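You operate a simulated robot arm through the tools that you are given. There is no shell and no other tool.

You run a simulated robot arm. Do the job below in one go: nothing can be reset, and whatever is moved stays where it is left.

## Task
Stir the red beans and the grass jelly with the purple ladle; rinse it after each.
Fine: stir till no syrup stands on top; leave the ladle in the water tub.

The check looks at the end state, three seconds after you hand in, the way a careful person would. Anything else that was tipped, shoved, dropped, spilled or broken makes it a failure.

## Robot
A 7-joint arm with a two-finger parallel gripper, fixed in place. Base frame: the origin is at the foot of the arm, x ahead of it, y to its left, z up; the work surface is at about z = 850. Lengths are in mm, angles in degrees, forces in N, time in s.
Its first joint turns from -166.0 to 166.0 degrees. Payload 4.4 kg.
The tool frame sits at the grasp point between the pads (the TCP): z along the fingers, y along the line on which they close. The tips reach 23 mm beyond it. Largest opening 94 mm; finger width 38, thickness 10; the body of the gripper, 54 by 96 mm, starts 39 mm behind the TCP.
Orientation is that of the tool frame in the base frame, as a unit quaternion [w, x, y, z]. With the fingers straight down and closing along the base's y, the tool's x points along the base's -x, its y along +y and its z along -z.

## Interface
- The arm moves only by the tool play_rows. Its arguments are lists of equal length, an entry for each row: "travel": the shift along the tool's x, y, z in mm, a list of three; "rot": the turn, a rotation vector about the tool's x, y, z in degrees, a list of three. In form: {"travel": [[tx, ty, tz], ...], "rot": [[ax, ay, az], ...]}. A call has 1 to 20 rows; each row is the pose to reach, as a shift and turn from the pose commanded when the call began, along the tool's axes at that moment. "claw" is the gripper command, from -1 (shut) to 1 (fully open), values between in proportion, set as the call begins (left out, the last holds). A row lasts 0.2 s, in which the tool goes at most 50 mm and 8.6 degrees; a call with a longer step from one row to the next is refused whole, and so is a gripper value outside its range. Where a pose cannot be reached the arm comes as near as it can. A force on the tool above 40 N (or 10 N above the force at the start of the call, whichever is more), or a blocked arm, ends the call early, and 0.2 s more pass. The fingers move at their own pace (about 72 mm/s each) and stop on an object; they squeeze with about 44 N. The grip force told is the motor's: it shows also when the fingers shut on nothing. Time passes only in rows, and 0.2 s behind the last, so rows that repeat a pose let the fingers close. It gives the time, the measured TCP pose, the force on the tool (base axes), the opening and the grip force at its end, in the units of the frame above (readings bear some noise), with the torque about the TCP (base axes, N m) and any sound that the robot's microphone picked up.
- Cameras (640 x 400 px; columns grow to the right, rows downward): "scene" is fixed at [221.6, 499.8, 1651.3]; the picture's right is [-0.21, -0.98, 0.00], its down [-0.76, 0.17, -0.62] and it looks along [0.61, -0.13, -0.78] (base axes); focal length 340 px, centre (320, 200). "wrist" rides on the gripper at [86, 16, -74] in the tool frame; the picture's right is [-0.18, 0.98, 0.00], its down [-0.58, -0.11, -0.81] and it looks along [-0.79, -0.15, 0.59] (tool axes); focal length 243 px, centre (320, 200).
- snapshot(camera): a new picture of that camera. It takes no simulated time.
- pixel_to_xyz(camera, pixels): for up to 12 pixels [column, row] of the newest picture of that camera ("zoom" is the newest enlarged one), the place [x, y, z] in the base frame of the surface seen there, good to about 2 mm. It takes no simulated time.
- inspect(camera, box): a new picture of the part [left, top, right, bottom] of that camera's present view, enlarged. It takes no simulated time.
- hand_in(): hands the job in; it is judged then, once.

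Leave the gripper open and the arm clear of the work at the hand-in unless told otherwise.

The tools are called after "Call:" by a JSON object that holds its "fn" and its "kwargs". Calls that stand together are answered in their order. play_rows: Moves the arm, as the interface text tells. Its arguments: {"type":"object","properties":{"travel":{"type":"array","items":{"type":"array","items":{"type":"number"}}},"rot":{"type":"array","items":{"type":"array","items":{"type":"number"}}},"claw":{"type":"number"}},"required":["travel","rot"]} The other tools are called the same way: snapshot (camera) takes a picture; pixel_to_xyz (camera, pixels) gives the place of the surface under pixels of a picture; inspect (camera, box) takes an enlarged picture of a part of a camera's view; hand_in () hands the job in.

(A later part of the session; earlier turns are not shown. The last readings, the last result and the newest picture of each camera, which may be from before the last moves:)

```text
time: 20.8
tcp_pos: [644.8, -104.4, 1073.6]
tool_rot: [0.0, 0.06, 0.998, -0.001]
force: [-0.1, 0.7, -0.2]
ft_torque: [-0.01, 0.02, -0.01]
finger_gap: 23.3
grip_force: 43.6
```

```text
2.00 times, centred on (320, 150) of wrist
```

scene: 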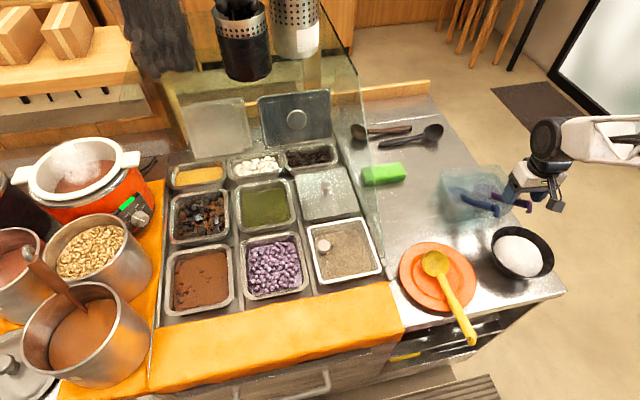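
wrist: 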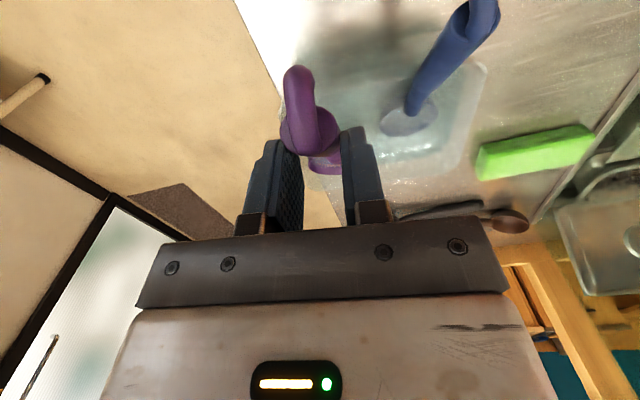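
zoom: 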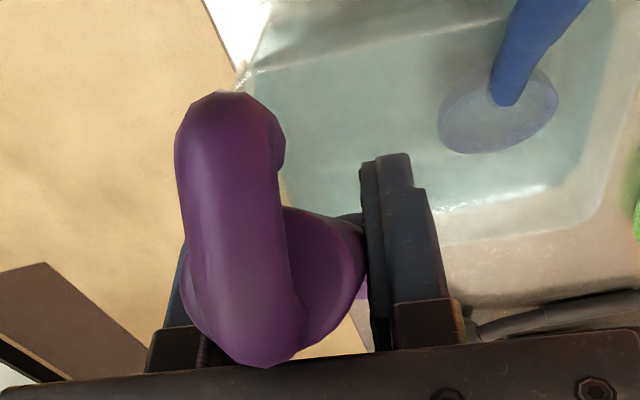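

The bowl is now empty and clean, so the simulation does model liquid in the ladle. Next I'll rise to z≈1150 and pull in slightly, then swing in an arc around the base to the red bean side, with the bowl passing well above the glass pane at y≈250.

Call:
{"fn": "play_rows", "kwargs": {"travel": [[4, 0, -19], [15, 0, -38], [30, 1, -57], [45, 1.5, -72], [53, 2, -76], [53, 2, -76]], "rot": [[0, 0, 0], [0, 0, 0], [0, 0, 0], [0, 0, 0], [0, 0, 0], [0, 0, 0]]}}

Call:
{"fn": "play_rows", "kwargs": {"travel": [[-0.1, 41.8, 0], [2.6, 83.6, 0], [8.3, 125.1, 0], [16.9, 166.1, 0], [28.3, 206.4, 0], [42.5, 245.8, 0], [59.4, 284.2, 0], [78.9, 321.2, 0], [101, 356.7, 0], [125.5, 390.7, 0], [152.3, 422.9, 0], [181.3, 453.2, 0], [212.3, 481.3, 0], [245.2, 507.2, 0], [245.2, 507.2, 0]], "rot": [[0, 0, -4], [0, 0, -8], [0, 0, -12], [0, 0, -16], [0, 0, -20], [0, 0, -24], [0, 0, -28], [0, 0, -32], [0, 0, -36], [0, 0, -40], [0, 0, -44], [0, 0, -48], [0, 0, -52], [0, 0, -56], [0, 0, -56]]}}

Call:
{"fn": "snapshot", "kwargs": {"camera": "scene"}}

Call:
{"fn": "snapshot", "kwargs": {"camera": "wrist"}}

```text
time: 22.2
tcp_pos: [591.7, -96.2, 1149.3]
tool_rot: [0.0, 0.061, 0.998, -0.001]
force: [0.4, -0.6, -0.6]
ft_torque: [0.03, 0.04, 0.0]
finger_gap: 23.4
grip_force: 43.9
```

```text
time: 25.4
tcp_pos: [409.7, 437.5, 1148.3]
tool_rot: [0.0, -0.415, 0.91, -0.001]
force: [0.9, 0.1, -0.8]
ft_torque: [-0.05, 0.03, 0.01]
finger_gap: 23.3
grip_force: 43.9
```

```text
taken
```

scene: 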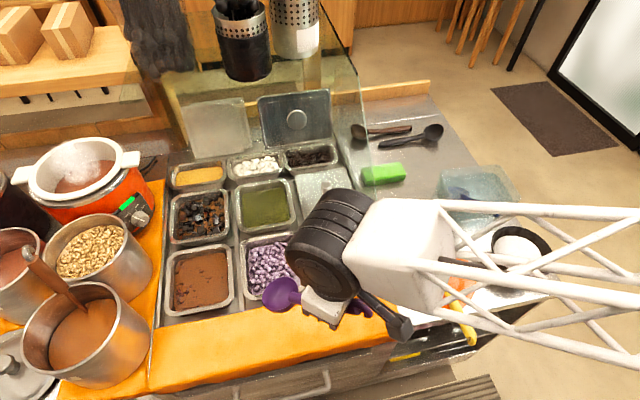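

```text
taken
```

wrist: 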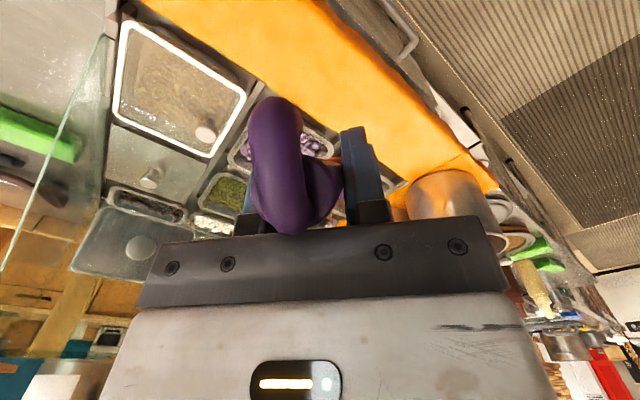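

The arm is over the front towel side, with the bowl near (285,292) in the picture. I'll extend outward until the bowl hangs above the red bean well at (202,278), with TCP z≈1050.

Call:
{"fn": "play_rows", "kwargs": {"travel": [[-37, 0, 10], [-74, -0.5, 25], [-111, -1, 40], [-148, -1.3, 55], [-185, -1.6, 70], [-222, -2, 85], [-250, -2.3, 95], [-258.5, -2.3, 100], [-258.5, -2.3, 100]], "rot": [[0, 0, 0], [0, 0, 0], [0, 0, 0], [0, 0, 0], [0, 0, 0], [0, 0, 0], [0, 0, 0], [0, 0, 0], [0, 0, 0]]}}

Call:
{"fn": "snapshot", "kwargs": {"camera": "scene"}}

Call:
{"fn": "snapshot", "kwargs": {"camera": "wrist"}}

```text
time: 27.4
tcp_pos: [582.2, 631.7, 1050.2]
tool_rot: [0.0, -0.415, 0.91, 0.0]
force: [0.4, -0.1, 0.3]
ft_torque: [-0.06, 0.0, -0.02]
finger_gap: 23.3
grip_force: 44.0
```

```text
taken
```

scene: 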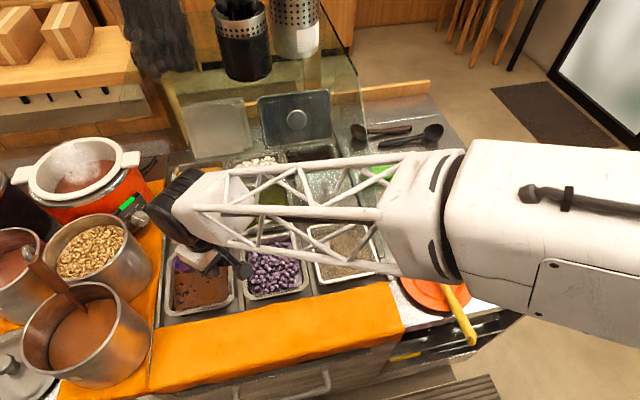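

```text
taken
```

wrist: 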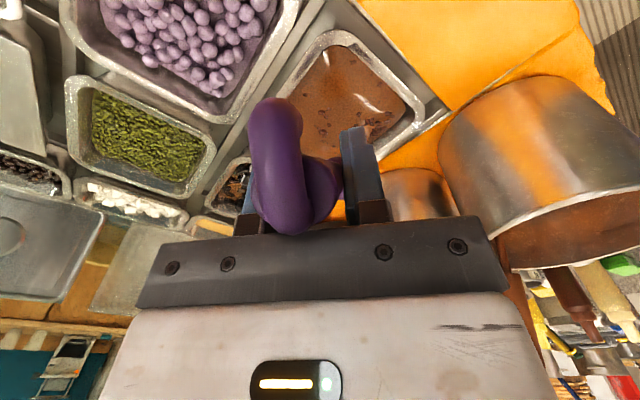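

The forearm now spans over the wells and the glass pane's line. I'll check its height clearance before lowering.

Call:
{"fn": "pixel_to_xyz", "kwargs": {"camera": "scene", "pixels": [[240, 240], [300, 255], [380, 275], [440, 280], [300, 165], [380, 155], [440, 152], [350, 210], [500, 310], [195, 260], [180, 265], [245, 272]]}}

Call:
{"fn": "inspect", "kwargs": {"camera": "scene", "box": [140, 200, 260, 320]}}

```text
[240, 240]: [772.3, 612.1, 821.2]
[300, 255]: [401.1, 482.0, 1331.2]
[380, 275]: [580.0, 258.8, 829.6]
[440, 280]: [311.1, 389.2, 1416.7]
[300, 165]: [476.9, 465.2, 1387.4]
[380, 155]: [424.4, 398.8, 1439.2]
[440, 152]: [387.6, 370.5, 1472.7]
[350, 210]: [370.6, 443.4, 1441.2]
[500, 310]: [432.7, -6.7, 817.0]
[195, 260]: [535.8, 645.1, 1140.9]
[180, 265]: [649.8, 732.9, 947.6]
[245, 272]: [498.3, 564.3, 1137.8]
```

```text
3.33 times, centred on (200, 260) of scene
```

zoom: 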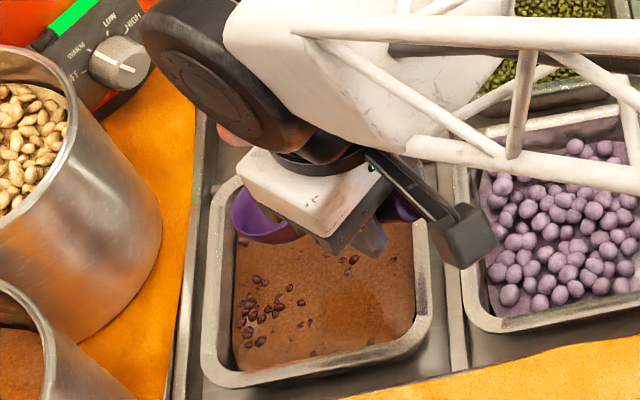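

The forearm is at z≥1330, well clear. I'll lower the bowl to just above the red bean surface (TCP z≈965).

Call:
{"fn": "play_rows", "kwargs": {"travel": [[0, 0, 25], [0, 0, 50], [0, 0, 72], [0, 0, 85], [0, 0, 85]], "rot": [[0, 0, 0], [0, 0, 0], [0, 0, 0], [0, 0, 0], [0, 0, 0]]}}

Call:
{"fn": "inspect", "kwargs": {"camera": "scene", "box": [140, 200, 260, 320]}}

Call:
{"fn": "snapshot", "kwargs": {"camera": "wrist"}}

```text
time: 28.6
tcp_pos: [582.1, 630.6, 965.0]
tool_rot: [0.0, -0.415, 0.91, 0.0]
force: [-0.8, 0.3, 0.0]
ft_torque: [-0.05, 0.03, -0.01]
finger_gap: 23.4
grip_force: 44.3
```

```text
3.33 times, centred on (200, 260) of scene
```

zoom: 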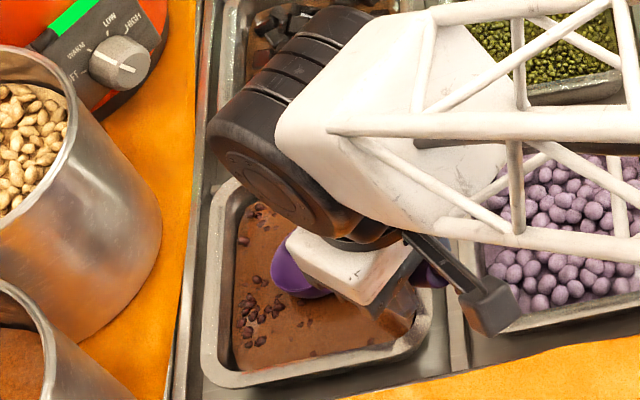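

```text
taken
```

wrist: 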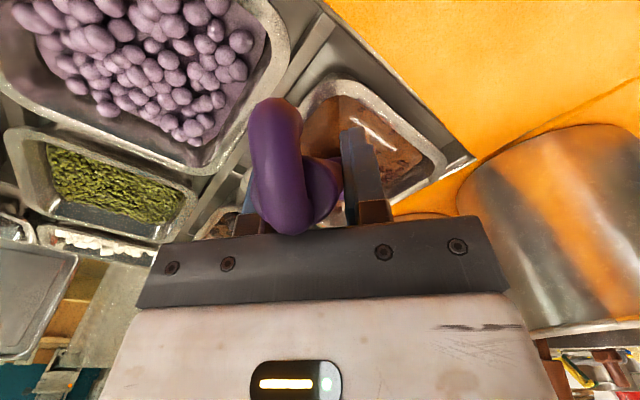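

The bowl is just touching the syrup surface around (185,285). I'll lower it 35 mm in small steps, watching the force.

Call:
{"fn": "play_rows", "kwargs": {"travel": [[0, 0, 5], [0, 0, 10], [0, 0, 15], [0, 0, 20], [0, 0, 25], [0, 0, 30], [0, 0, 33], [0, 0, 33]], "rot": [[0, 0, 0], [0, 0, 0], [0, 0, 0], [0, 0, 0], [0, 0, 0], [0, 0, 0], [0, 0, 0], [0, 0, 0]]}}

Call:
{"fn": "inspect", "kwargs": {"camera": "scene", "box": [140, 200, 260, 320]}}

Call:
{"fn": "inspect", "kwargs": {"camera": "wrist", "box": [220, 40, 460, 220]}}

```text
time: 30.4
tcp_pos: [581.8, 632.3, 932.6]
tool_rot: [0.0, -0.415, 0.91, 0.001]
force: [-2.6, -3.5, 16.6]
ft_torque: [1.04, -0.85, 0.01]
finger_gap: 23.4
grip_force: 44.2
```

```text
3.33 times, centred on (200, 260) of scene
```

zoom: 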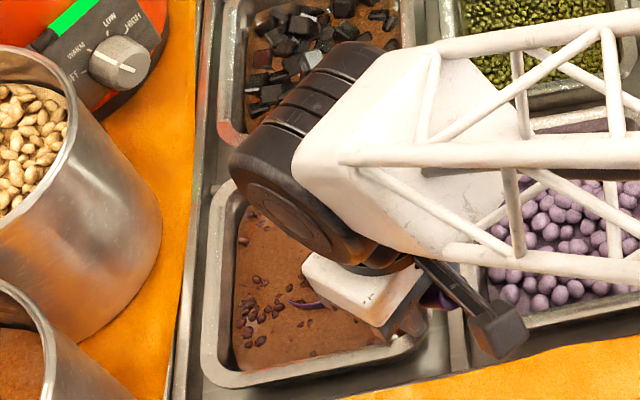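

```text
2.22 times, centred on (340, 130) of wrist
```

zoom: 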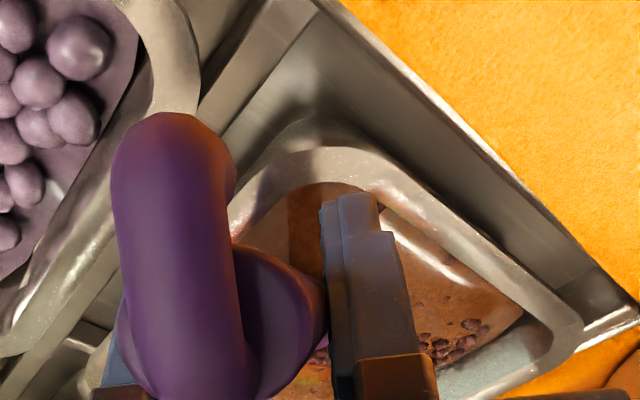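

The tool is pushed up with about 17 N at TCP z=933, so the bowl has met the bean bed or the bottom. I'll ease up 4 mm and re-read the force.

Call:
{"fn": "play_rows", "kwargs": {"travel": [[0, 0, -2], [0, 0, -4], [0, 0, -4]], "rot": [[0, 0, 0], [0, 0, 0], [0, 0, 0]]}}

Call:
{"fn": "inspect", "kwargs": {"camera": "scene", "box": [140, 200, 260, 320]}}

```text
time: 31.2
tcp_pos: [581.9, 630.5, 936.1]
tool_rot: [0.0, -0.415, 0.91, 0.0]
force: [0.5, 0.2, -1.4]
ft_torque: [-0.03, 0.02, -0.01]
finger_gap: 23.6
grip_force: 44.2
```

```text
3.33 times, centred on (200, 260) of scene
```

zoom: 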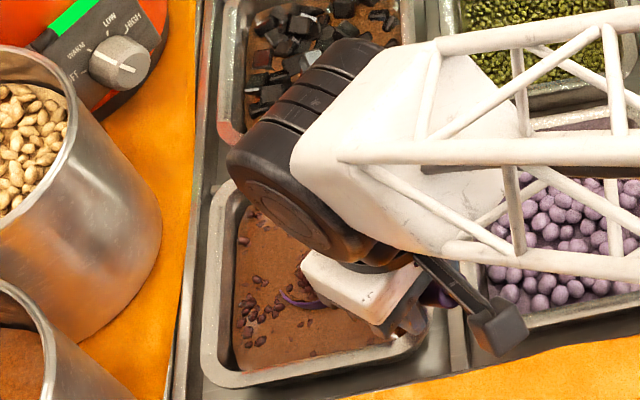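

The force dropped back to about -1 N, so the rigid bottom is around TCP z=933. I'll measure the inner edges of the content so I can size the stirring motion.

Call:
{"fn": "pixel_to_xyz", "kwargs": {"camera": "zoom", "pixels": [[240, 205], [235, 290], [234, 370], [300, 360], [385, 345], [222, 290], [212, 300], [300, 376], [300, 385], [300, 302], [285, 297], [310, 270]]}}

Call:
{"fn": "inspect", "kwargs": {"camera": "scene", "box": [170, 250, 230, 320]}}

```text
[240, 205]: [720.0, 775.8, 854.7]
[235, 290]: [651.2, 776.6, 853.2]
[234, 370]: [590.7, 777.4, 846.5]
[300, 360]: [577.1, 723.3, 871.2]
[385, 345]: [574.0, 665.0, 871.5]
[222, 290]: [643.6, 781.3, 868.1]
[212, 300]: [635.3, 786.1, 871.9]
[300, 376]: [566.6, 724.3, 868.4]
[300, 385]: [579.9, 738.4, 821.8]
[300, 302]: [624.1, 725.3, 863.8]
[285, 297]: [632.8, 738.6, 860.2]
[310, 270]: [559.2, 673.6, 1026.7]
```

```text
5.71 times, centred on (200, 285) of scene
```

zoom: 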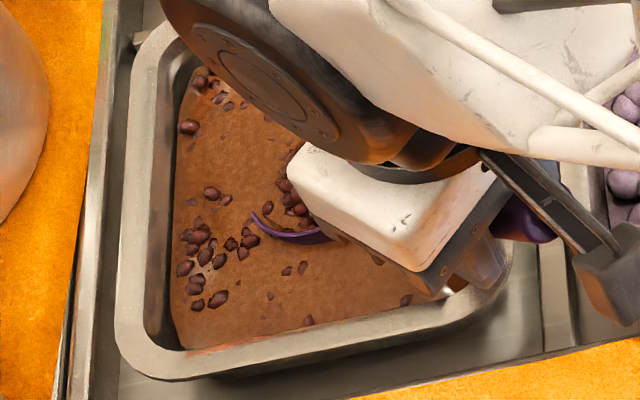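

The content's inner walls are about x 585–722, y 645–776, and the bowl (radius about 32) sits near the centre. I'll stir with a slow circle of 24 mm radius at this depth.

Call:
{"fn": "play_rows", "kwargs": {"travel": [[8, 0, 0], [16, 0, 0], [24, 0, 0], [22.2, 9.2, 0], [17, 17, 0], [9.2, 22.2, 0], [0, 24, 0], [-9.2, 22.2, 0], [-17, 17, 0], [-22.2, 9.2, 0], [-24, 0, 0], [-22.2, -9.2, 0], [-17, -17, 0], [-9.2, -22.2, 0], [0, -24, 0], [9.2, -22.2, 0], [17, -17, 0], [22.2, -9.2, 0], [24, 0, 0], [12, 0, 0]], "rot": [[0, 0, 0], [0, 0, 0], [0, 0, 0], [0, 0, 0], [0, 0, 0], [0, 0, 0], [0, 0, 0], [0, 0, 0], [0, 0, 0], [0, 0, 0], [0, 0, 0], [0, 0, 0], [0, 0, 0], [0, 0, 0], [0, 0, 0], [0, 0, 0], [0, 0, 0], [0, 0, 0], [0, 0, 0], [0, 0, 0]]}}

Call:
{"fn": "inspect", "kwargs": {"camera": "scene", "box": [140, 200, 260, 320]}}

Call:
{"fn": "inspect", "kwargs": {"camera": "wrist", "box": [220, 40, 460, 220]}}

```text
time: 35.4
tcp_pos: [573.8, 622.2, 937.0]
tool_rot: [0.0, -0.415, 0.91, 0.0]
force: [-0.1, 1.1, -1.5]
ft_torque: [-0.06, 0.04, 0.0]
finger_gap: 23.6
grip_force: 43.7
```

```text
3.33 times, centred on (200, 260) of scene
```

zoom: 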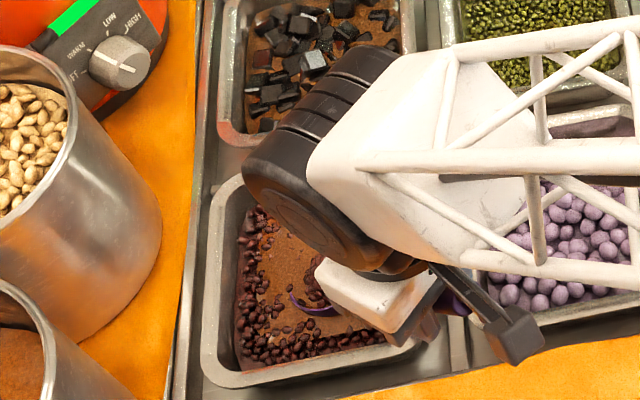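

```text
2.22 times, centred on (340, 130) of wrist
```

zoom: 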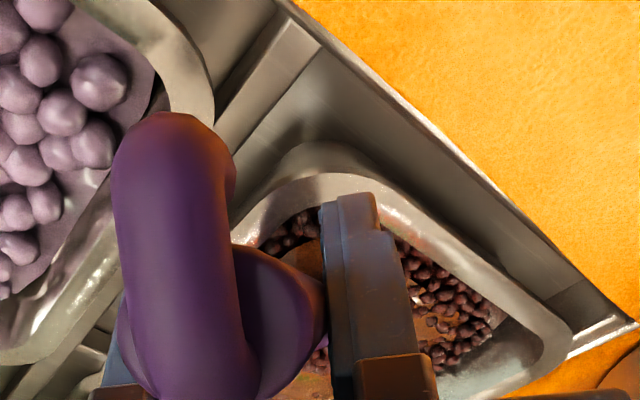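

Stirring works: beans now show around the edges at (165–190, 275–310), while the centre still has syrup. I'll do smaller circles and cross strokes through the middle.

Call:
{"fn": "play_rows", "kwargs": {"travel": [[-3.5, 8.5, 0], [-12, 12, 0], [-20.5, 8.5, 0], [-24, 0, 0], [-20.5, -8.5, 0], [-12, -12, 0], [-3.5, -8.5, 0], [0, 0, 0], [-12, 0, 0], [-24, 0, 0], [-36, 0, 0], [-24, 8, 0], [-12, 16, 0], [-12, 24, 0], [-12, 10, 0], [-12, -5, 0], [-12, -20, 0], [-12, -10, 0], [-12, 0, 0], [-12, 0, 0]], "rot": [[0, 0, 0], [0, 0, 0], [0, 0, 0], [0, 0, 0], [0, 0, 0], [0, 0, 0], [0, 0, 0], [0, 0, 0], [0, 0, 0], [0, 0, 0], [0, 0, 0], [0, 0, 0], [0, 0, 0], [0, 0, 0], [0, 0, 0], [0, 0, 0], [0, 0, 0], [0, 0, 0], [0, 0, 0], [0, 0, 0]]}}

Call:
{"fn": "inspect", "kwargs": {"camera": "scene", "box": [140, 200, 260, 320]}}

Call:
{"fn": "inspect", "kwargs": {"camera": "wrist", "box": [220, 40, 460, 220]}}

```text
time: 39.6
tcp_pos: [582.5, 632.6, 935.5]
tool_rot: [0.0, -0.415, 0.91, -0.001]
force: [0.5, 0.1, -2.0]
ft_torque: [-0.05, 0.03, -0.01]
finger_gap: 23.4
grip_force: 44.2
```

```text
3.33 times, centred on (200, 260) of scene
```

zoom: 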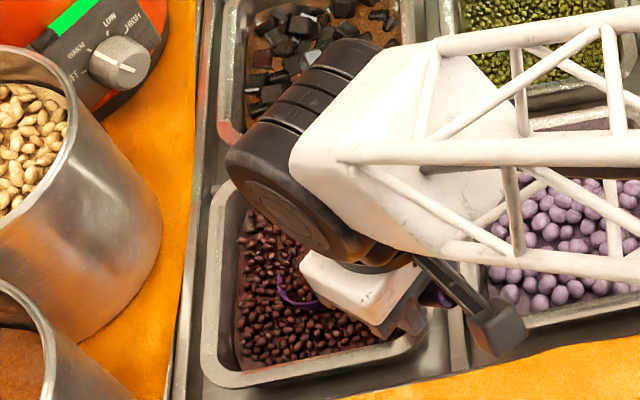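

```text
2.22 times, centred on (340, 130) of wrist
```

zoom: 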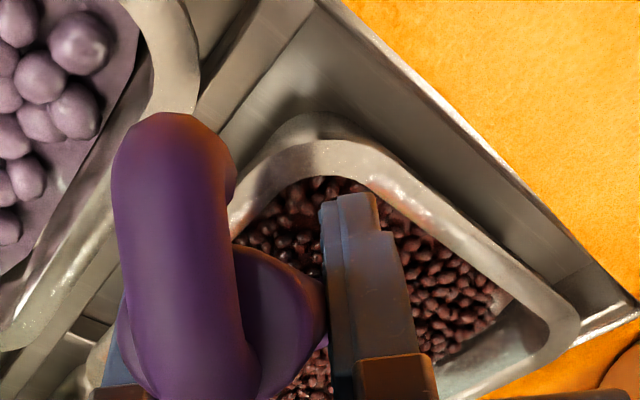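

All visible content is now beans. The far side is hidden by the wrist, so I'll make one more round reaching toward the corners and then check.

Call:
{"fn": "play_rows", "kwargs": {"travel": [[-11, 0, 0], [-22, 0, 0], [-32, 0, 0], [-24, -12, 0], [-14, -22, 0], [0, -32, 0], [12, -22, 0], [23, -12, 0], [32, 0, 0], [22, 12, 0], [12, 22, 0], [0, 32, 0], [-12, 22, 0], [-22, 12, 0], [-32, 0, 0], [-22, -10, 0], [-10, -14, 0], [0, -10, 0], [0, 0, 0], [0, 0, 0]], "rot": [[0, 0, 0], [0, 0, 0], [0, 0, 0], [0, 0, 0], [0, 0, 0], [0, 0, 0], [0, 0, 0], [0, 0, 0], [0, 0, 0], [0, 0, 0], [0, 0, 0], [0, 0, 0], [0, 0, 0], [0, 0, 0], [0, 0, 0], [0, 0, 0], [0, 0, 0], [0, 0, 0], [0, 0, 0], [0, 0, 0]]}}

Call:
{"fn": "inspect", "kwargs": {"camera": "scene", "box": [140, 200, 260, 320]}}

Call:
{"fn": "inspect", "kwargs": {"camera": "wrist", "box": [220, 40, 460, 220]}}

```text
time: 43.8
tcp_pos: [580.2, 631.4, 935.6]
tool_rot: [0.0, -0.414, 0.91, 0.0]
force: [-0.3, -0.1, -1.1]
ft_torque: [-0.07, 0.06, 0.02]
finger_gap: 23.2
grip_force: 44.1
```

```text
3.33 times, centred on (200, 260) of scene
```

zoom: 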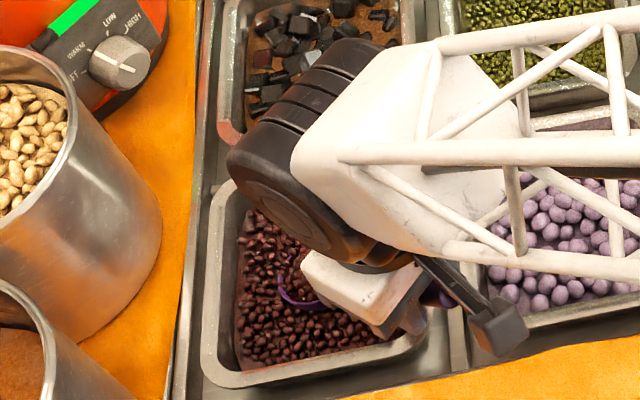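

```text
2.22 times, centred on (340, 130) of wrist
```

zoom: 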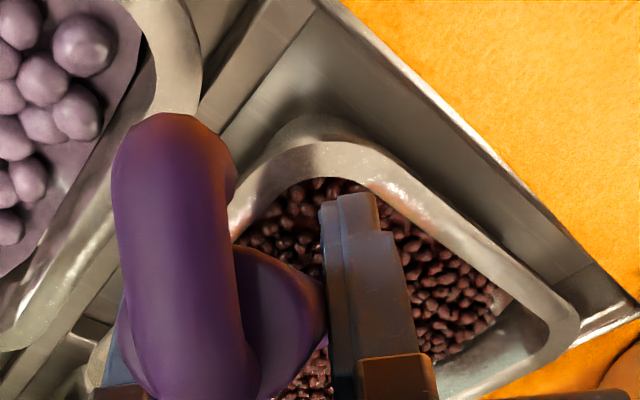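

The visible beans are fully mixed. I'll lift slowly to about 985 so the bowl is just clear, let it drain, and look at the hidden area and what the bowl carries.

Call:
{"fn": "play_rows", "kwargs": {"travel": [[0, 0, -5], [0, 0, -12], [0, 0, -20], [0, 0, -28], [0, 0, -36], [0, 0, -44], [0, 0, -50], [0, 0, -50], [0, 0, -50], [0, 0, -50]], "rot": [[0, 0, 0], [0, 0, 0], [0, 0, 0], [0, 0, 0], [0, 0, 0], [0, 0, 0], [0, 0, 0], [0, 0, 0], [0, 0, 0], [0, 0, 0]]}}

Call:
{"fn": "inspect", "kwargs": {"camera": "scene", "box": [140, 200, 260, 320]}}

Call:
{"fn": "inspect", "kwargs": {"camera": "wrist", "box": [220, 40, 460, 220]}}

```text
time: 46.0
tcp_pos: [581.8, 630.8, 985.3]
tool_rot: [0.0, -0.415, 0.91, 0.0]
force: [0.0, 0.2, -0.9]
ft_torque: [-0.05, 0.03, 0.0]
finger_gap: 23.2
grip_force: 44.7
```

```text
3.33 times, centred on (200, 260) of scene
```

zoom: 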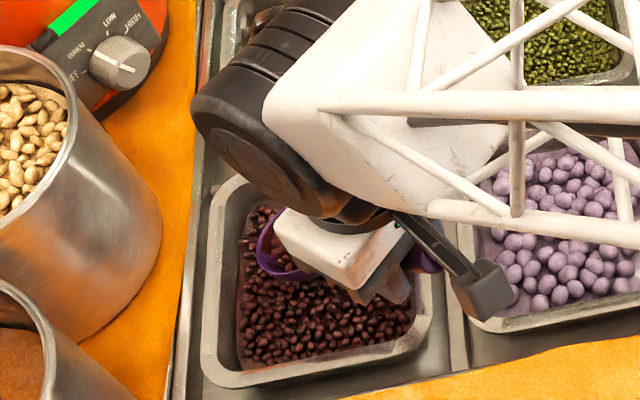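

```text
2.22 times, centred on (340, 130) of wrist
```

zoom: 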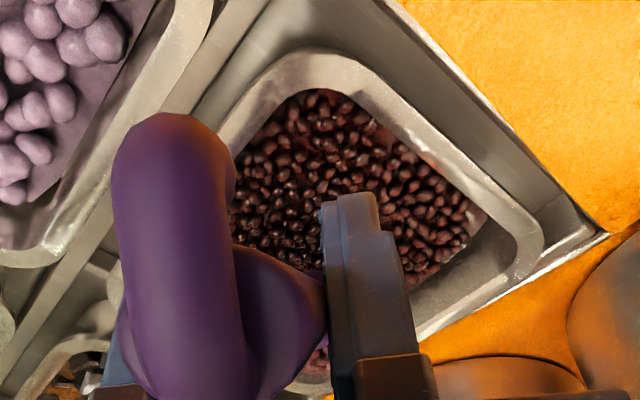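

The well is fully mixed, but the bowl carries some beans. I'll tip the bowl back into the same well, rolling 75° while shifting sideways so the bowl stays above the well centre.

Call:
{"fn": "play_rows", "kwargs": {"travel": [[0, -11.4, 1], [0, -22.5, 2], [0, -33.2, 4], [0, -43.2, 6], [0, -52.2, 8], [0, -60.1, 10], [0, -66.7, 12], [0, -71.9, 14], [0, -75.5, 15], [0, -77, 15], [0, -77, 15], [0, -77, 15], [0, -77, 15]], "rot": [[-8.4, 0, 0], [-16.8, 0, 0], [-25.2, 0, 0], [-33.6, 0, 0], [-42, 0, 0], [-50.4, 0, 0], [-58.8, 0, 0], [-67.2, 0, 0], [-75.6, 0, 0], [-84, 0, 0], [-90, 0, 0], [-90, 0, 0], [-90, 0, 0]]}}

Call:
{"fn": "snapshot", "kwargs": {"camera": "scene"}}

Call:
{"fn": "inspect", "kwargs": {"camera": "scene", "box": [140, 200, 260, 320]}}

Call:
{"fn": "snapshot", "kwargs": {"camera": "wrist"}}

```text
time: 48.8
tcp_pos: [639.6, 580.2, 971.1]
tool_rot: [-0.293, -0.293, 0.644, 0.643]
force: [0.2, 0.3, -0.4]
ft_torque: [-0.08, 0.03, -0.02]
finger_gap: 23.2
grip_force: 43.6
```

```text
taken
```

scene: 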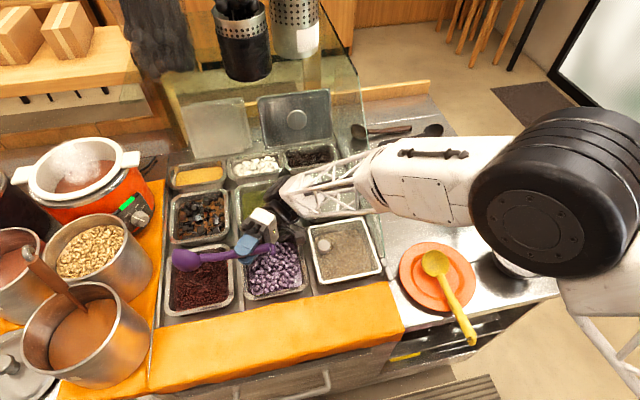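

```text
3.33 times, centred on (200, 260) of scene
```

zoom: 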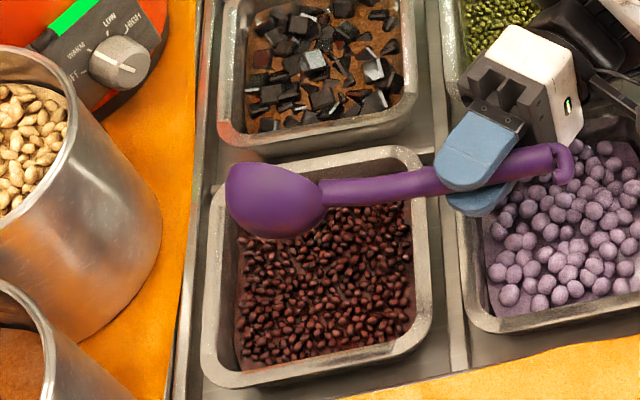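

```text
taken
```

wrist: 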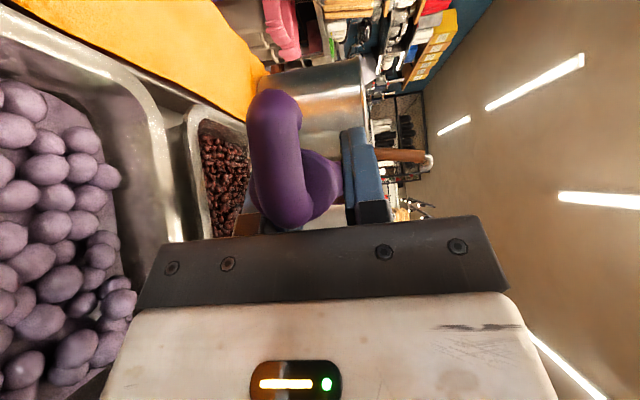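

The red beans are evenly mixed with no syrup standing. I'll check the tipped bowl's location and look for any spill around the well.

Call:
{"fn": "pixel_to_xyz", "kwargs": {"camera": "zoom", "pixels": [[265, 200], [235, 190], [310, 215], [270, 235], [350, 192], [275, 165]]}}

Call:
{"fn": "inspect", "kwargs": {"camera": "scene", "box": [165, 235, 240, 320]}}

```text
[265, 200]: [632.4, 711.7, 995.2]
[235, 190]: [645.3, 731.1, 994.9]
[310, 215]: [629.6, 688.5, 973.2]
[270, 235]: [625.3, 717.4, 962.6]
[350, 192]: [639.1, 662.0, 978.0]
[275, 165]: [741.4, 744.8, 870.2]
```

```text
4.71 times, centred on (202, 278) of scene
```

zoom: 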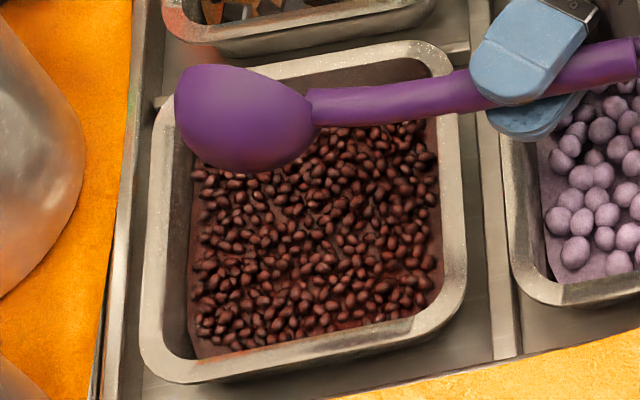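

No spill, and the bowl emptied into the well. I'll hold a second for drips, then roll back level above the well.

Call:
{"fn": "play_rows", "kwargs": {"travel": [[0, 0, 0], [0, 0, 0], [0, 0, 0], [0, 0, 0], [0, 0, 0], [0, 0, 0], [0, 0, 2.3], [0, 2, 6.4], [0, 3, 12], [0, 5, 19], [0, 7, 27.3], [0, 9, 36.6], [0, 11, 46.8], [0, 13, 57.6], [0, 15, 68.8], [0, 15, 77], [0, 15, 77]], "rot": [[0, 0, 0], [0, 0, 0], [0, 0, 0], [0, 0, 0], [0, 0, 0], [8.4, 0, 0], [16.8, 0, 0], [25.2, 0, 0], [33.6, 0, 0], [42, 0, 0], [50.4, 0, 0], [58.8, 0, 0], [67.2, 0, 0], [75.6, 0, 0], [84, 0, 0], [90, 0, 0], [90, 0, 0]]}}

Call:
{"fn": "snapshot", "kwargs": {"camera": "scene"}}

Call:
{"fn": "inspect", "kwargs": {"camera": "scene", "box": [165, 235, 240, 320]}}

```text
time: 52.4
tcp_pos: [581.7, 631.4, 985.6]
tool_rot: [0.0, -0.415, 0.91, 0.0]
force: [0.1, 0.3, 0.1]
ft_torque: [-0.03, 0.04, 0.01]
finger_gap: 23.2
grip_force: 44.1
```

```text
taken
```

scene: 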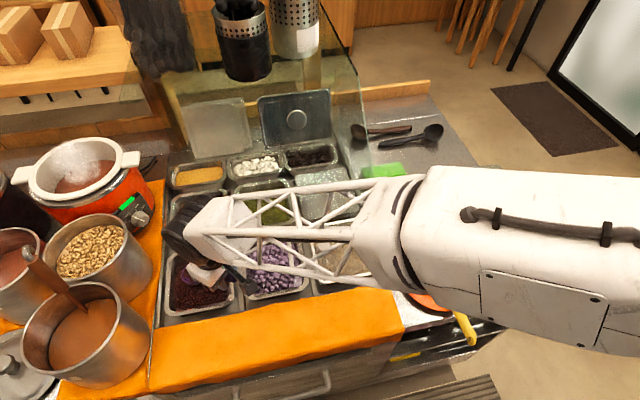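

```text
4.71 times, centred on (202, 278) of scene
```

zoom: 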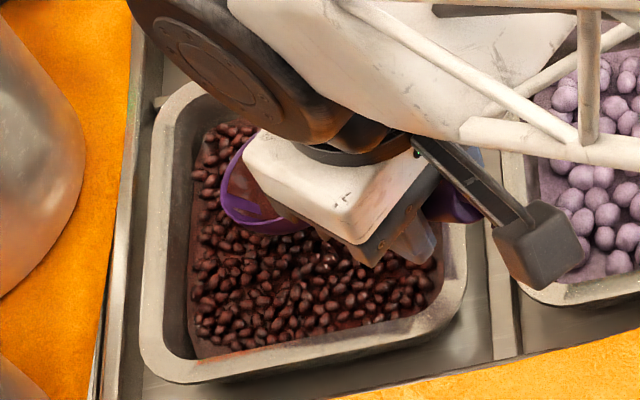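

The bowl is empty apart from a brown film. I'll raise it and retract along the same path, pausing briefly for drips, and then swing back to the water tub for the rinse.

Call:
{"fn": "play_rows", "kwargs": {"travel": [[0, 0, 0], [0, 0, 0], [0, 0, 0], [0, 0, 0], [0, 0, -15], [0, 0, -40], [10, 0, -70], [40, 0.3, -95], [75, 0.6, -115], [110, 1, -130], [148, 1.3, -143], [186, 1.6, -152], [222, 2, -160], [250, 2.3, -165], [258.5, 2.3, -165], [258.5, 2.3, -165]], "rot": [[0, 0, 0], [0, 0, 0], [0, 0, 0], [0, 0, 0], [0, 0, 0], [0, 0, 0], [0, 0, 0], [0, 0, 0], [0, 0, 0], [0, 0, 0], [0, 0, 0], [0, 0, 0], [0, 0, 0], [0, 0, 0], [0, 0, 0], [0, 0, 0]]}}

Call:
{"fn": "play_rows", "kwargs": {"travel": [[3.1, -41.7, 0], [9, -83.2, 0], [17.9, -124.2, 0], [29.6, -164.4, 0], [44, -203.8, 0], [61.2, -241.9, 0], [81, -278.8, 0], [103.3, -314.2, 0], [128, -348.1, 0], [155.1, -380.1, 0], [184.3, -410, 0], [215.5, -438, 0], [248.6, -463.6, 0], [283.4, -486.9, 0], [283.4, -486.9, 0]], "rot": [[0, 0, 4], [0, 0, 8], [0, 0, 12], [0, 0, 16], [0, 0, 20], [0, 0, 24], [0, 0, 28], [0, 0, 32], [0, 0, 36], [0, 0, 40], [0, 0, 44], [0, 0, 48], [0, 0, 52], [0, 0, 56], [0, 0, 56]]}}

Call:
{"fn": "snapshot", "kwargs": {"camera": "scene"}}

Call:
{"fn": "inspect", "kwargs": {"camera": "scene", "box": [420, 60, 580, 220]}}

```text
time: 55.8
tcp_pos: [410.7, 438.3, 1151.7]
tool_rot: [0.001, -0.414, 0.91, 0.001]
force: [0.6, -0.2, -1.1]
ft_torque: [-0.04, 0.0, 0.01]
finger_gap: 23.3
grip_force: 43.8
```

```text
time: 59.0
tcp_pos: [591.4, -94.3, 1152.2]
tool_rot: [0.0, 0.061, 0.998, 0.001]
force: [0.3, -0.4, -0.3]
ft_torque: [0.01, 0.04, 0.0]
finger_gap: 23.2
grip_force: 43.8
```

```text
taken
```

scene: 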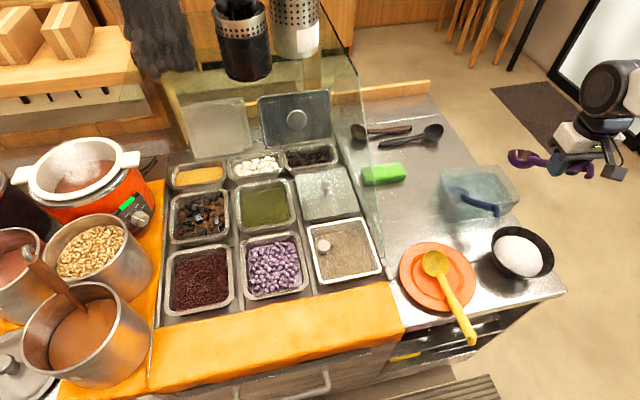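

```text
2.50 times, centred on (500, 140) of scene
```

zoom: 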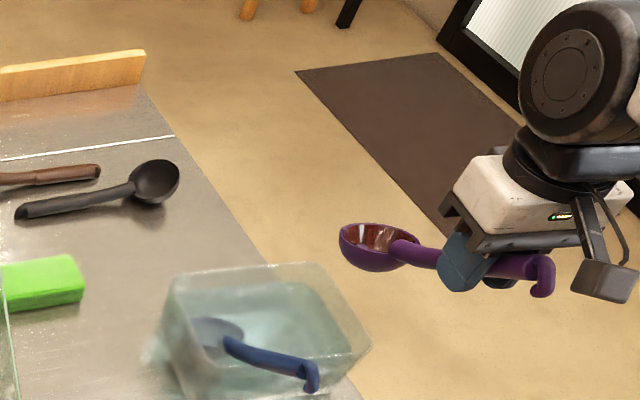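

The red beans well at (200,278) is evenly mixed, and the ladle's bowl is coated brown at (517,157). I'll move out above the tub and dip it in.

Call:
{"fn": "play_rows", "kwargs": {"travel": [[-18, 0, 12], [-36, -1, 30], [-50, -2, 50], [-53, -2, 76], [-53, -2, 100], [-53, -2, 120], [-53, -2, 138], [-53, -2, 152], [-53, -2, 164], [-53, -2, 172], [-53, -2, 179], [-53, -2, 179]], "rot": [[0, 0, 0], [0, 0, 0], [0, 0, 0], [0, 0, 0], [0, 0, 0], [0, 0, 0], [0, 0, 0], [0, 0, 0], [0, 0, 0], [0, 0, 0], [0, 0, 0], [0, 0, 0]]}}

Call:
{"fn": "inspect", "kwargs": {"camera": "scene", "box": [430, 120, 560, 220]}}

Call:
{"fn": "inspect", "kwargs": {"camera": "wrist", "box": [200, 50, 440, 250]}}

```text
time: 61.6
tcp_pos: [645.2, -103.8, 972.6]
tool_rot: [0.0, 0.062, 0.998, 0.001]
force: [0.1, -0.2, -1.0]
ft_torque: [0.04, 0.06, -0.02]
finger_gap: 23.3
grip_force: 43.6
```

```text
4.00 times, centred on (495, 170) of scene
```

zoom: 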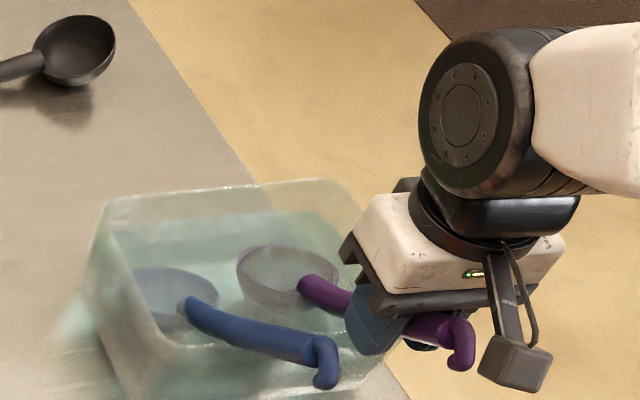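

```text
2.00 times, centred on (320, 150) of wrist
```

zoom: 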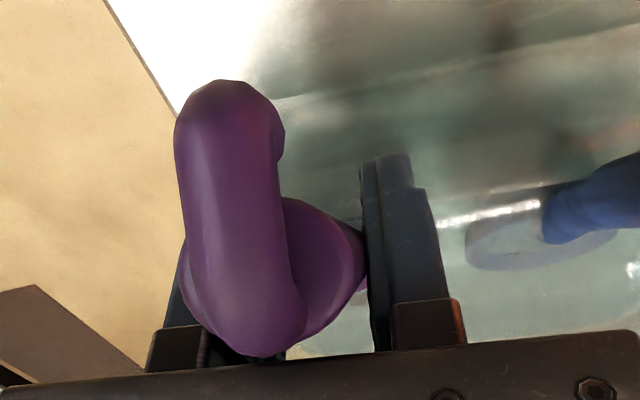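

The bowl is immersed in the tub water. I'll swirl it gently in small loops, staying clear of the blue ladle and the tub walls.

Call:
{"fn": "play_rows", "kwargs": {"travel": [[8, 6, 0], [4, 13, 0], [-4, 13, -3], [-9, 6, -3], [-6, -2, 0], [0, -3, 0], [6, -2, 0], [9, 6, 0], [4, 13, -3], [-4, 13, -3], [-9, 6, 0], [-6, -2, 0], [0, -3, -3], [6, -2, -3], [9, 6, 0], [4, 13, 0], [-4, 13, 0], [-9, 6, 0], [-4, 0, 0], [0, 0, 0]], "rot": [[0, 0, 0], [0, 0, 0], [0, 0, 0], [0, 0, 0], [0, 0, 0], [0, 0, 0], [0, 0, 0], [0, 0, 0], [0, 0, 0], [0, 0, 0], [0, 0, 0], [0, 0, 0], [0, 0, 0], [0, 0, 0], [0, 0, 0], [0, 0, 0], [0, 0, 0], [0, 0, 0], [0, 0, 0], [0, 0, 0]]}}

Call:
{"fn": "inspect", "kwargs": {"camera": "scene", "box": [430, 120, 560, 220]}}

```text
time: 65.8
tcp_pos: [643.4, -103.7, 972.2]
tool_rot: [0.0, 0.061, 0.998, 0.0]
force: [0.1, -0.3, -0.5]
ft_torque: [0.0, 0.05, 0.02]
finger_gap: 23.5
grip_force: 44.4
```

```text
4.00 times, centred on (495, 170) of scene
```

zoom: 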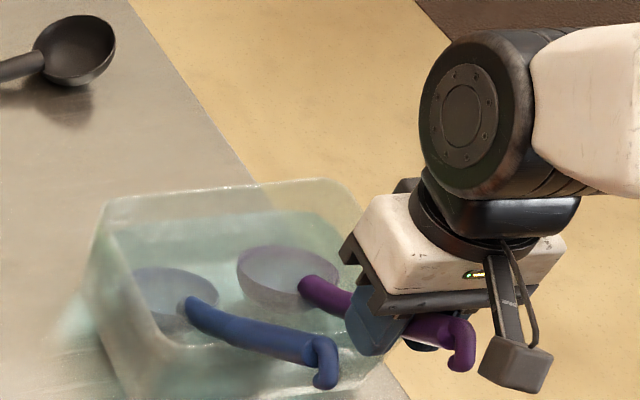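

Next I'll lift straight up 110 mm to inspect the bowl.

Call:
{"fn": "play_rows", "kwargs": {"travel": [[0, 0, -8], [0, 0, -18], [0, 0, -30], [0, 0, -44], [0, 0, -58], [0, 0, -72], [0, 0, -86], [0, 0, -98], [0, 0, -108], [0, 0, -108]], "rot": [[0, 0, 0], [0, 0, 0], [0, 0, 0], [0, 0, 0], [0, 0, 0], [0, 0, 0], [0, 0, 0], [0, 0, 0], [0, 0, 0], [0, 0, 0]]}}

Call:
{"fn": "inspect", "kwargs": {"camera": "scene", "box": [470, 140, 550, 190]}}

Call:
{"fn": "inspect", "kwargs": {"camera": "scene", "box": [430, 120, 560, 220]}}

```text
time: 68.0
tcp_pos: [643.7, -104.4, 1079.4]
tool_rot: [0.0, 0.061, 0.998, 0.0]
force: [-0.3, 0.1, -0.6]
ft_torque: [0.02, 0.05, -0.01]
finger_gap: 23.4
grip_force: 44.0
```

```text
8.00 times, centred on (510, 165) of scene
```

zoom: 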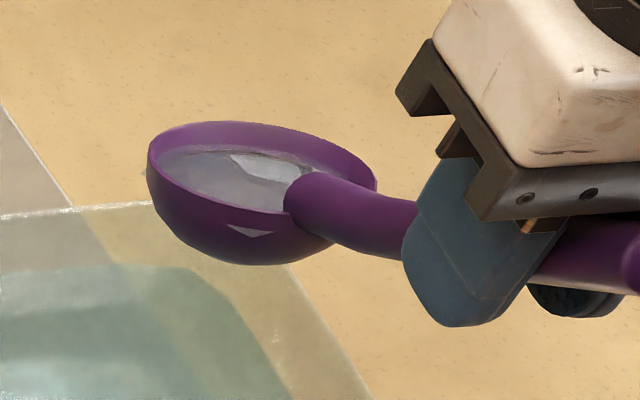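

```text
4.00 times, centred on (495, 170) of scene
```

zoom: 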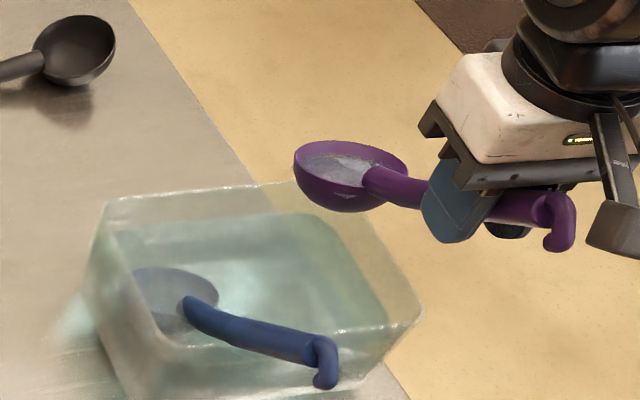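

The bowl now holds clear water and the brown film appears gone. I'll tip the water back into the tub with the same roll, then roll level and check it's clean.

Call:
{"fn": "play_rows", "kwargs": {"travel": [[0, 0, 0], [0, 0, 0], [0, 0, 0], [0, 0, 0], [0, 0, 0], [0, 0, 0], [0, 0, 0], [0, 0, 0], [0, 0, 0], [0, 0, 0], [0, 0, 0], [0, 0, 0], [0, 0, 0], [0, 0, 0]], "rot": [[-8.4, 0, 0], [-16.8, 0, 0], [-25.2, 0, 0], [-33.6, 0, 0], [-42, 0, 0], [-50.4, 0, 0], [-58.8, 0, 0], [-67.2, 0, 0], [-75, 0, 0], [-80, 0, 0], [-80, 0, 0], [-80, 0, 0], [-80, 0, 0], [-80, 0, 0]]}}

Call:
{"fn": "play_rows", "kwargs": {"travel": [[0, 0, 0], [0, 0, 0], [0, 0, 0], [0, 0, 0], [0, 0, 0], [0, 0, 0], [0, 0, 0], [0, 0, 0], [0, 0, 0], [0, 0, 0], [0, 0, 0]], "rot": [[8.4, 0, 0], [16.8, 0, 0], [25.2, 0, 0], [33.6, 0, 0], [42, 0, 0], [50.4, 0, 0], [58.8, 0, 0], [67.2, 0, 0], [75, 0, 0], [80, 0, 0], [80, 0, 0]]}}

Call:
{"fn": "inspect", "kwargs": {"camera": "scene", "box": [470, 140, 550, 190]}}

Call:
{"fn": "inspect", "kwargs": {"camera": "wrist", "box": [200, 50, 440, 250]}}

```text
time: 71.0
tcp_pos: [642.7, -104.9, 1081.0]
tool_rot: [0.039, 0.046, 0.764, 0.642]
force: [-0.5, 0.4, -0.4]
ft_torque: [-0.04, 0.04, 0.0]
finger_gap: 22.9
grip_force: 44.1
```

```text
time: 73.4
tcp_pos: [644.4, -104.1, 1080.0]
tool_rot: [-0.001, 0.061, 0.998, -0.001]
force: [-0.5, -0.2, -0.1]
ft_torque: [-0.02, 0.03, -0.04]
finger_gap: 23.3
grip_force: 44.0
```

```text
8.00 times, centred on (510, 165) of scene
```

zoom: 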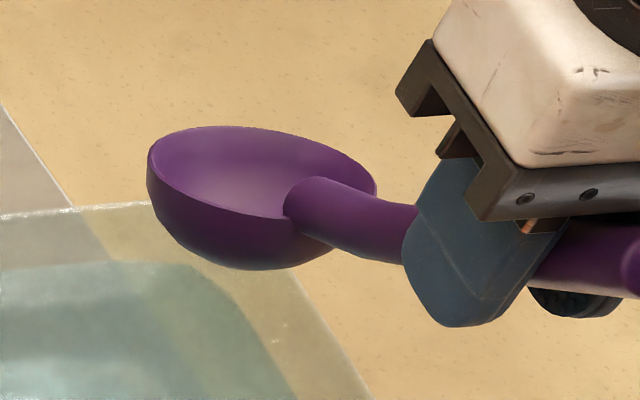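

```text
2.00 times, centred on (320, 150) of wrist
```

zoom: 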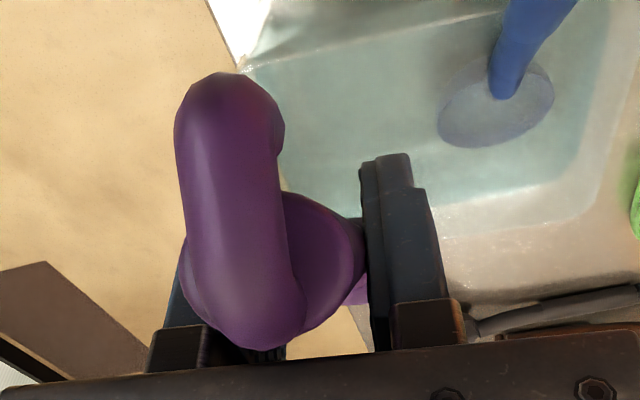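

The ladle is clean and empty. I'll re-measure the bowl's offset from the gripper before heading for the farther grass jelly well.

Call:
{"fn": "inspect", "kwargs": {"camera": "scene", "box": [470, 140, 550, 190]}}

Call:
{"fn": "pixel_to_xyz", "kwargs": {"camera": "zoom", "pixels": [[152, 170], [170, 140], [240, 127], [340, 152], [374, 185], [280, 217], [200, 200], [240, 180], [180, 235], [240, 265], [330, 215], [390, 230]]}}

Call:
{"fn": "snapshot", "kwargs": {"camera": "scene"}}

Call:
{"fn": "pixel_to_xyz", "kwargs": {"camera": "scene", "pixels": [[176, 205], [181, 235], [205, 198], [222, 200], [228, 228], [205, 238], [200, 243], [172, 215], [232, 210], [200, 190], [200, 225], [215, 210]]}}

Call:
{"fn": "inspect", "kwargs": {"camera": "scene", "box": [160, 180, 240, 250]}}

```text
8.00 times, centred on (510, 165) of scene
```

zoom: 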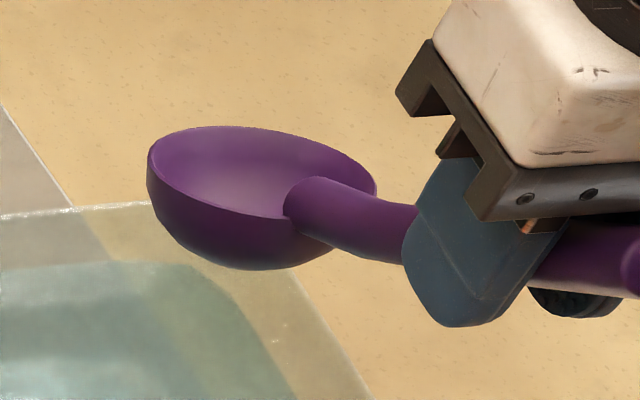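

```text
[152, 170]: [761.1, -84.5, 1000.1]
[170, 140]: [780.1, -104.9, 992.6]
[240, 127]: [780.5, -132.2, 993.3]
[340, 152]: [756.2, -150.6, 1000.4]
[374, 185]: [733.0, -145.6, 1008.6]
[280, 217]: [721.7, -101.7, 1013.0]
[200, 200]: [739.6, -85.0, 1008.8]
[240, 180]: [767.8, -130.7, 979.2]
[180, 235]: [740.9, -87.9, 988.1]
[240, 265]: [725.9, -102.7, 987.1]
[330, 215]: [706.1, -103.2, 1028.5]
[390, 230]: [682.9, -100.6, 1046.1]
```

```text
taken
```

scene: 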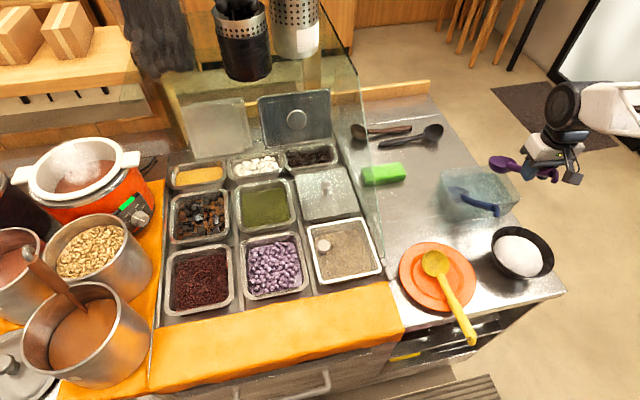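

```text
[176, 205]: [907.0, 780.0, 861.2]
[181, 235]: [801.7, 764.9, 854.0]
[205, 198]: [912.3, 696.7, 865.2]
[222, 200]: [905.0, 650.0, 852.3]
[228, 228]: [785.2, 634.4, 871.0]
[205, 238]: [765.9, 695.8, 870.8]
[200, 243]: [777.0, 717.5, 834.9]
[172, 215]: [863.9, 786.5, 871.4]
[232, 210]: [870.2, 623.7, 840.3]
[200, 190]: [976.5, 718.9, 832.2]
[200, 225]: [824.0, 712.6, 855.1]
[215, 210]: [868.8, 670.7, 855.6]
```

```text
5.71 times, centred on (200, 215) of scene
```

zoom: 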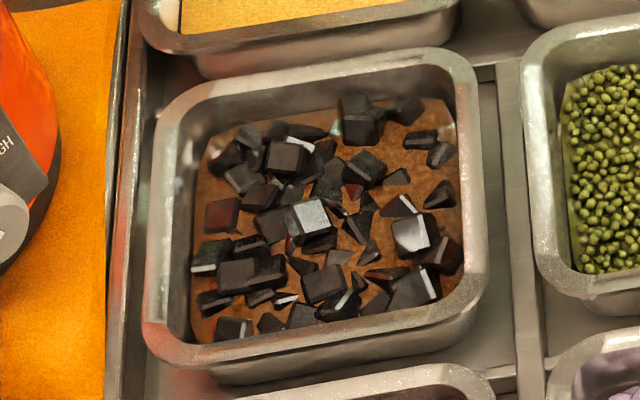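

The bowl's offset from the TCP is (+106 outward, -77 down), with no drift that matters. I'll do the same trip, ending at azimuth 40° for the grass jelly well (centre ≈ (848,709)): first raise and retract, then arc.

Call:
{"fn": "play_rows", "kwargs": {"travel": [[4, 0, -19], [15, 0, -38], [30, 1, -57], [45, 1.5, -66], [53, 2, -70], [53, 2, -70]], "rot": [[0, 0, 0], [0, 0, 0], [0, 0, 0], [0, 0, 0], [0, 0, 0], [0, 0, 0]]}}

Call:
{"fn": "play_rows", "kwargs": {"travel": [[-0.1, 42.8, 0], [2.8, 85.5, 0], [8.9, 128, 0], [17.8, 169.9, 0], [29.7, 210.9, 0], [44.6, 251.1, 0], [62.3, 290.2, 0], [82.8, 327.8, 0], [105.9, 364, 0], [131.4, 398.3, 0], [159.4, 430.8, 0], [189.6, 461.1, 0], [189.6, 461.1, 0]], "rot": [[0, 0, -3.92], [0, 0, -7.83], [0, 0, -11.75], [0, 0, -15.67], [0, 0, -19.58], [0, 0, -23.5], [0, 0, -27.42], [0, 0, -31.33], [0, 0, -35.25], [0, 0, -39.17], [0, 0, -43.08], [0, 0, -47], [0, 0, -47]]}}

Call:
{"fn": "snapshot", "kwargs": {"camera": "scene"}}

```text
time: 74.8
tcp_pos: [591.7, -96.9, 1149.7]
tool_rot: [0.0, 0.061, 0.998, 0.001]
force: [0.6, 0.1, -0.6]
ft_torque: [-0.02, 0.04, -0.01]
finger_gap: 23.3
grip_force: 44.0
```

```text
time: 77.6
tcp_pos: [460.7, 385.5, 1151.5]
tool_rot: [0.001, -0.342, 0.94, -0.001]
force: [-0.9, -0.5, -1.7]
ft_torque: [0.01, 0.01, 0.01]
finger_gap: 23.5
grip_force: 44.1
```

```text
taken
```

scene: 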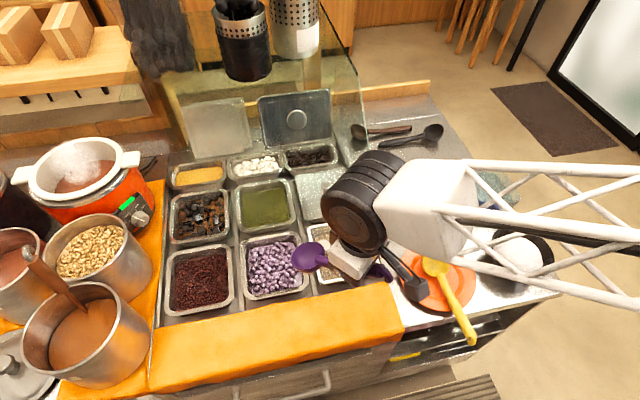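

Before extending, I'll check how far the wrist joint protrudes so it stays clear of the glass shelf (x≥940, z≥1190).

Call:
{"fn": "pixel_to_xyz", "kwargs": {"camera": "scene", "pixels": [[350, 220], [330, 200], [370, 160], [385, 155], [400, 180], [345, 262], [375, 240], [430, 195], [310, 257], [325, 245], [395, 240], [410, 290]]}}

```text
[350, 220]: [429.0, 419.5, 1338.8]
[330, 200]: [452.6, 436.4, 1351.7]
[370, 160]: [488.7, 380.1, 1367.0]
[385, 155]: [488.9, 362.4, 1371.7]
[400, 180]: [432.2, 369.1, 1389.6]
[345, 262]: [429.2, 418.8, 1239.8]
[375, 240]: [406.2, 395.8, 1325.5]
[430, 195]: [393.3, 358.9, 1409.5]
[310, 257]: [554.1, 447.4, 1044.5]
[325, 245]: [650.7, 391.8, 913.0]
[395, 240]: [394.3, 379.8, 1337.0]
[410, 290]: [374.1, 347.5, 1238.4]
```

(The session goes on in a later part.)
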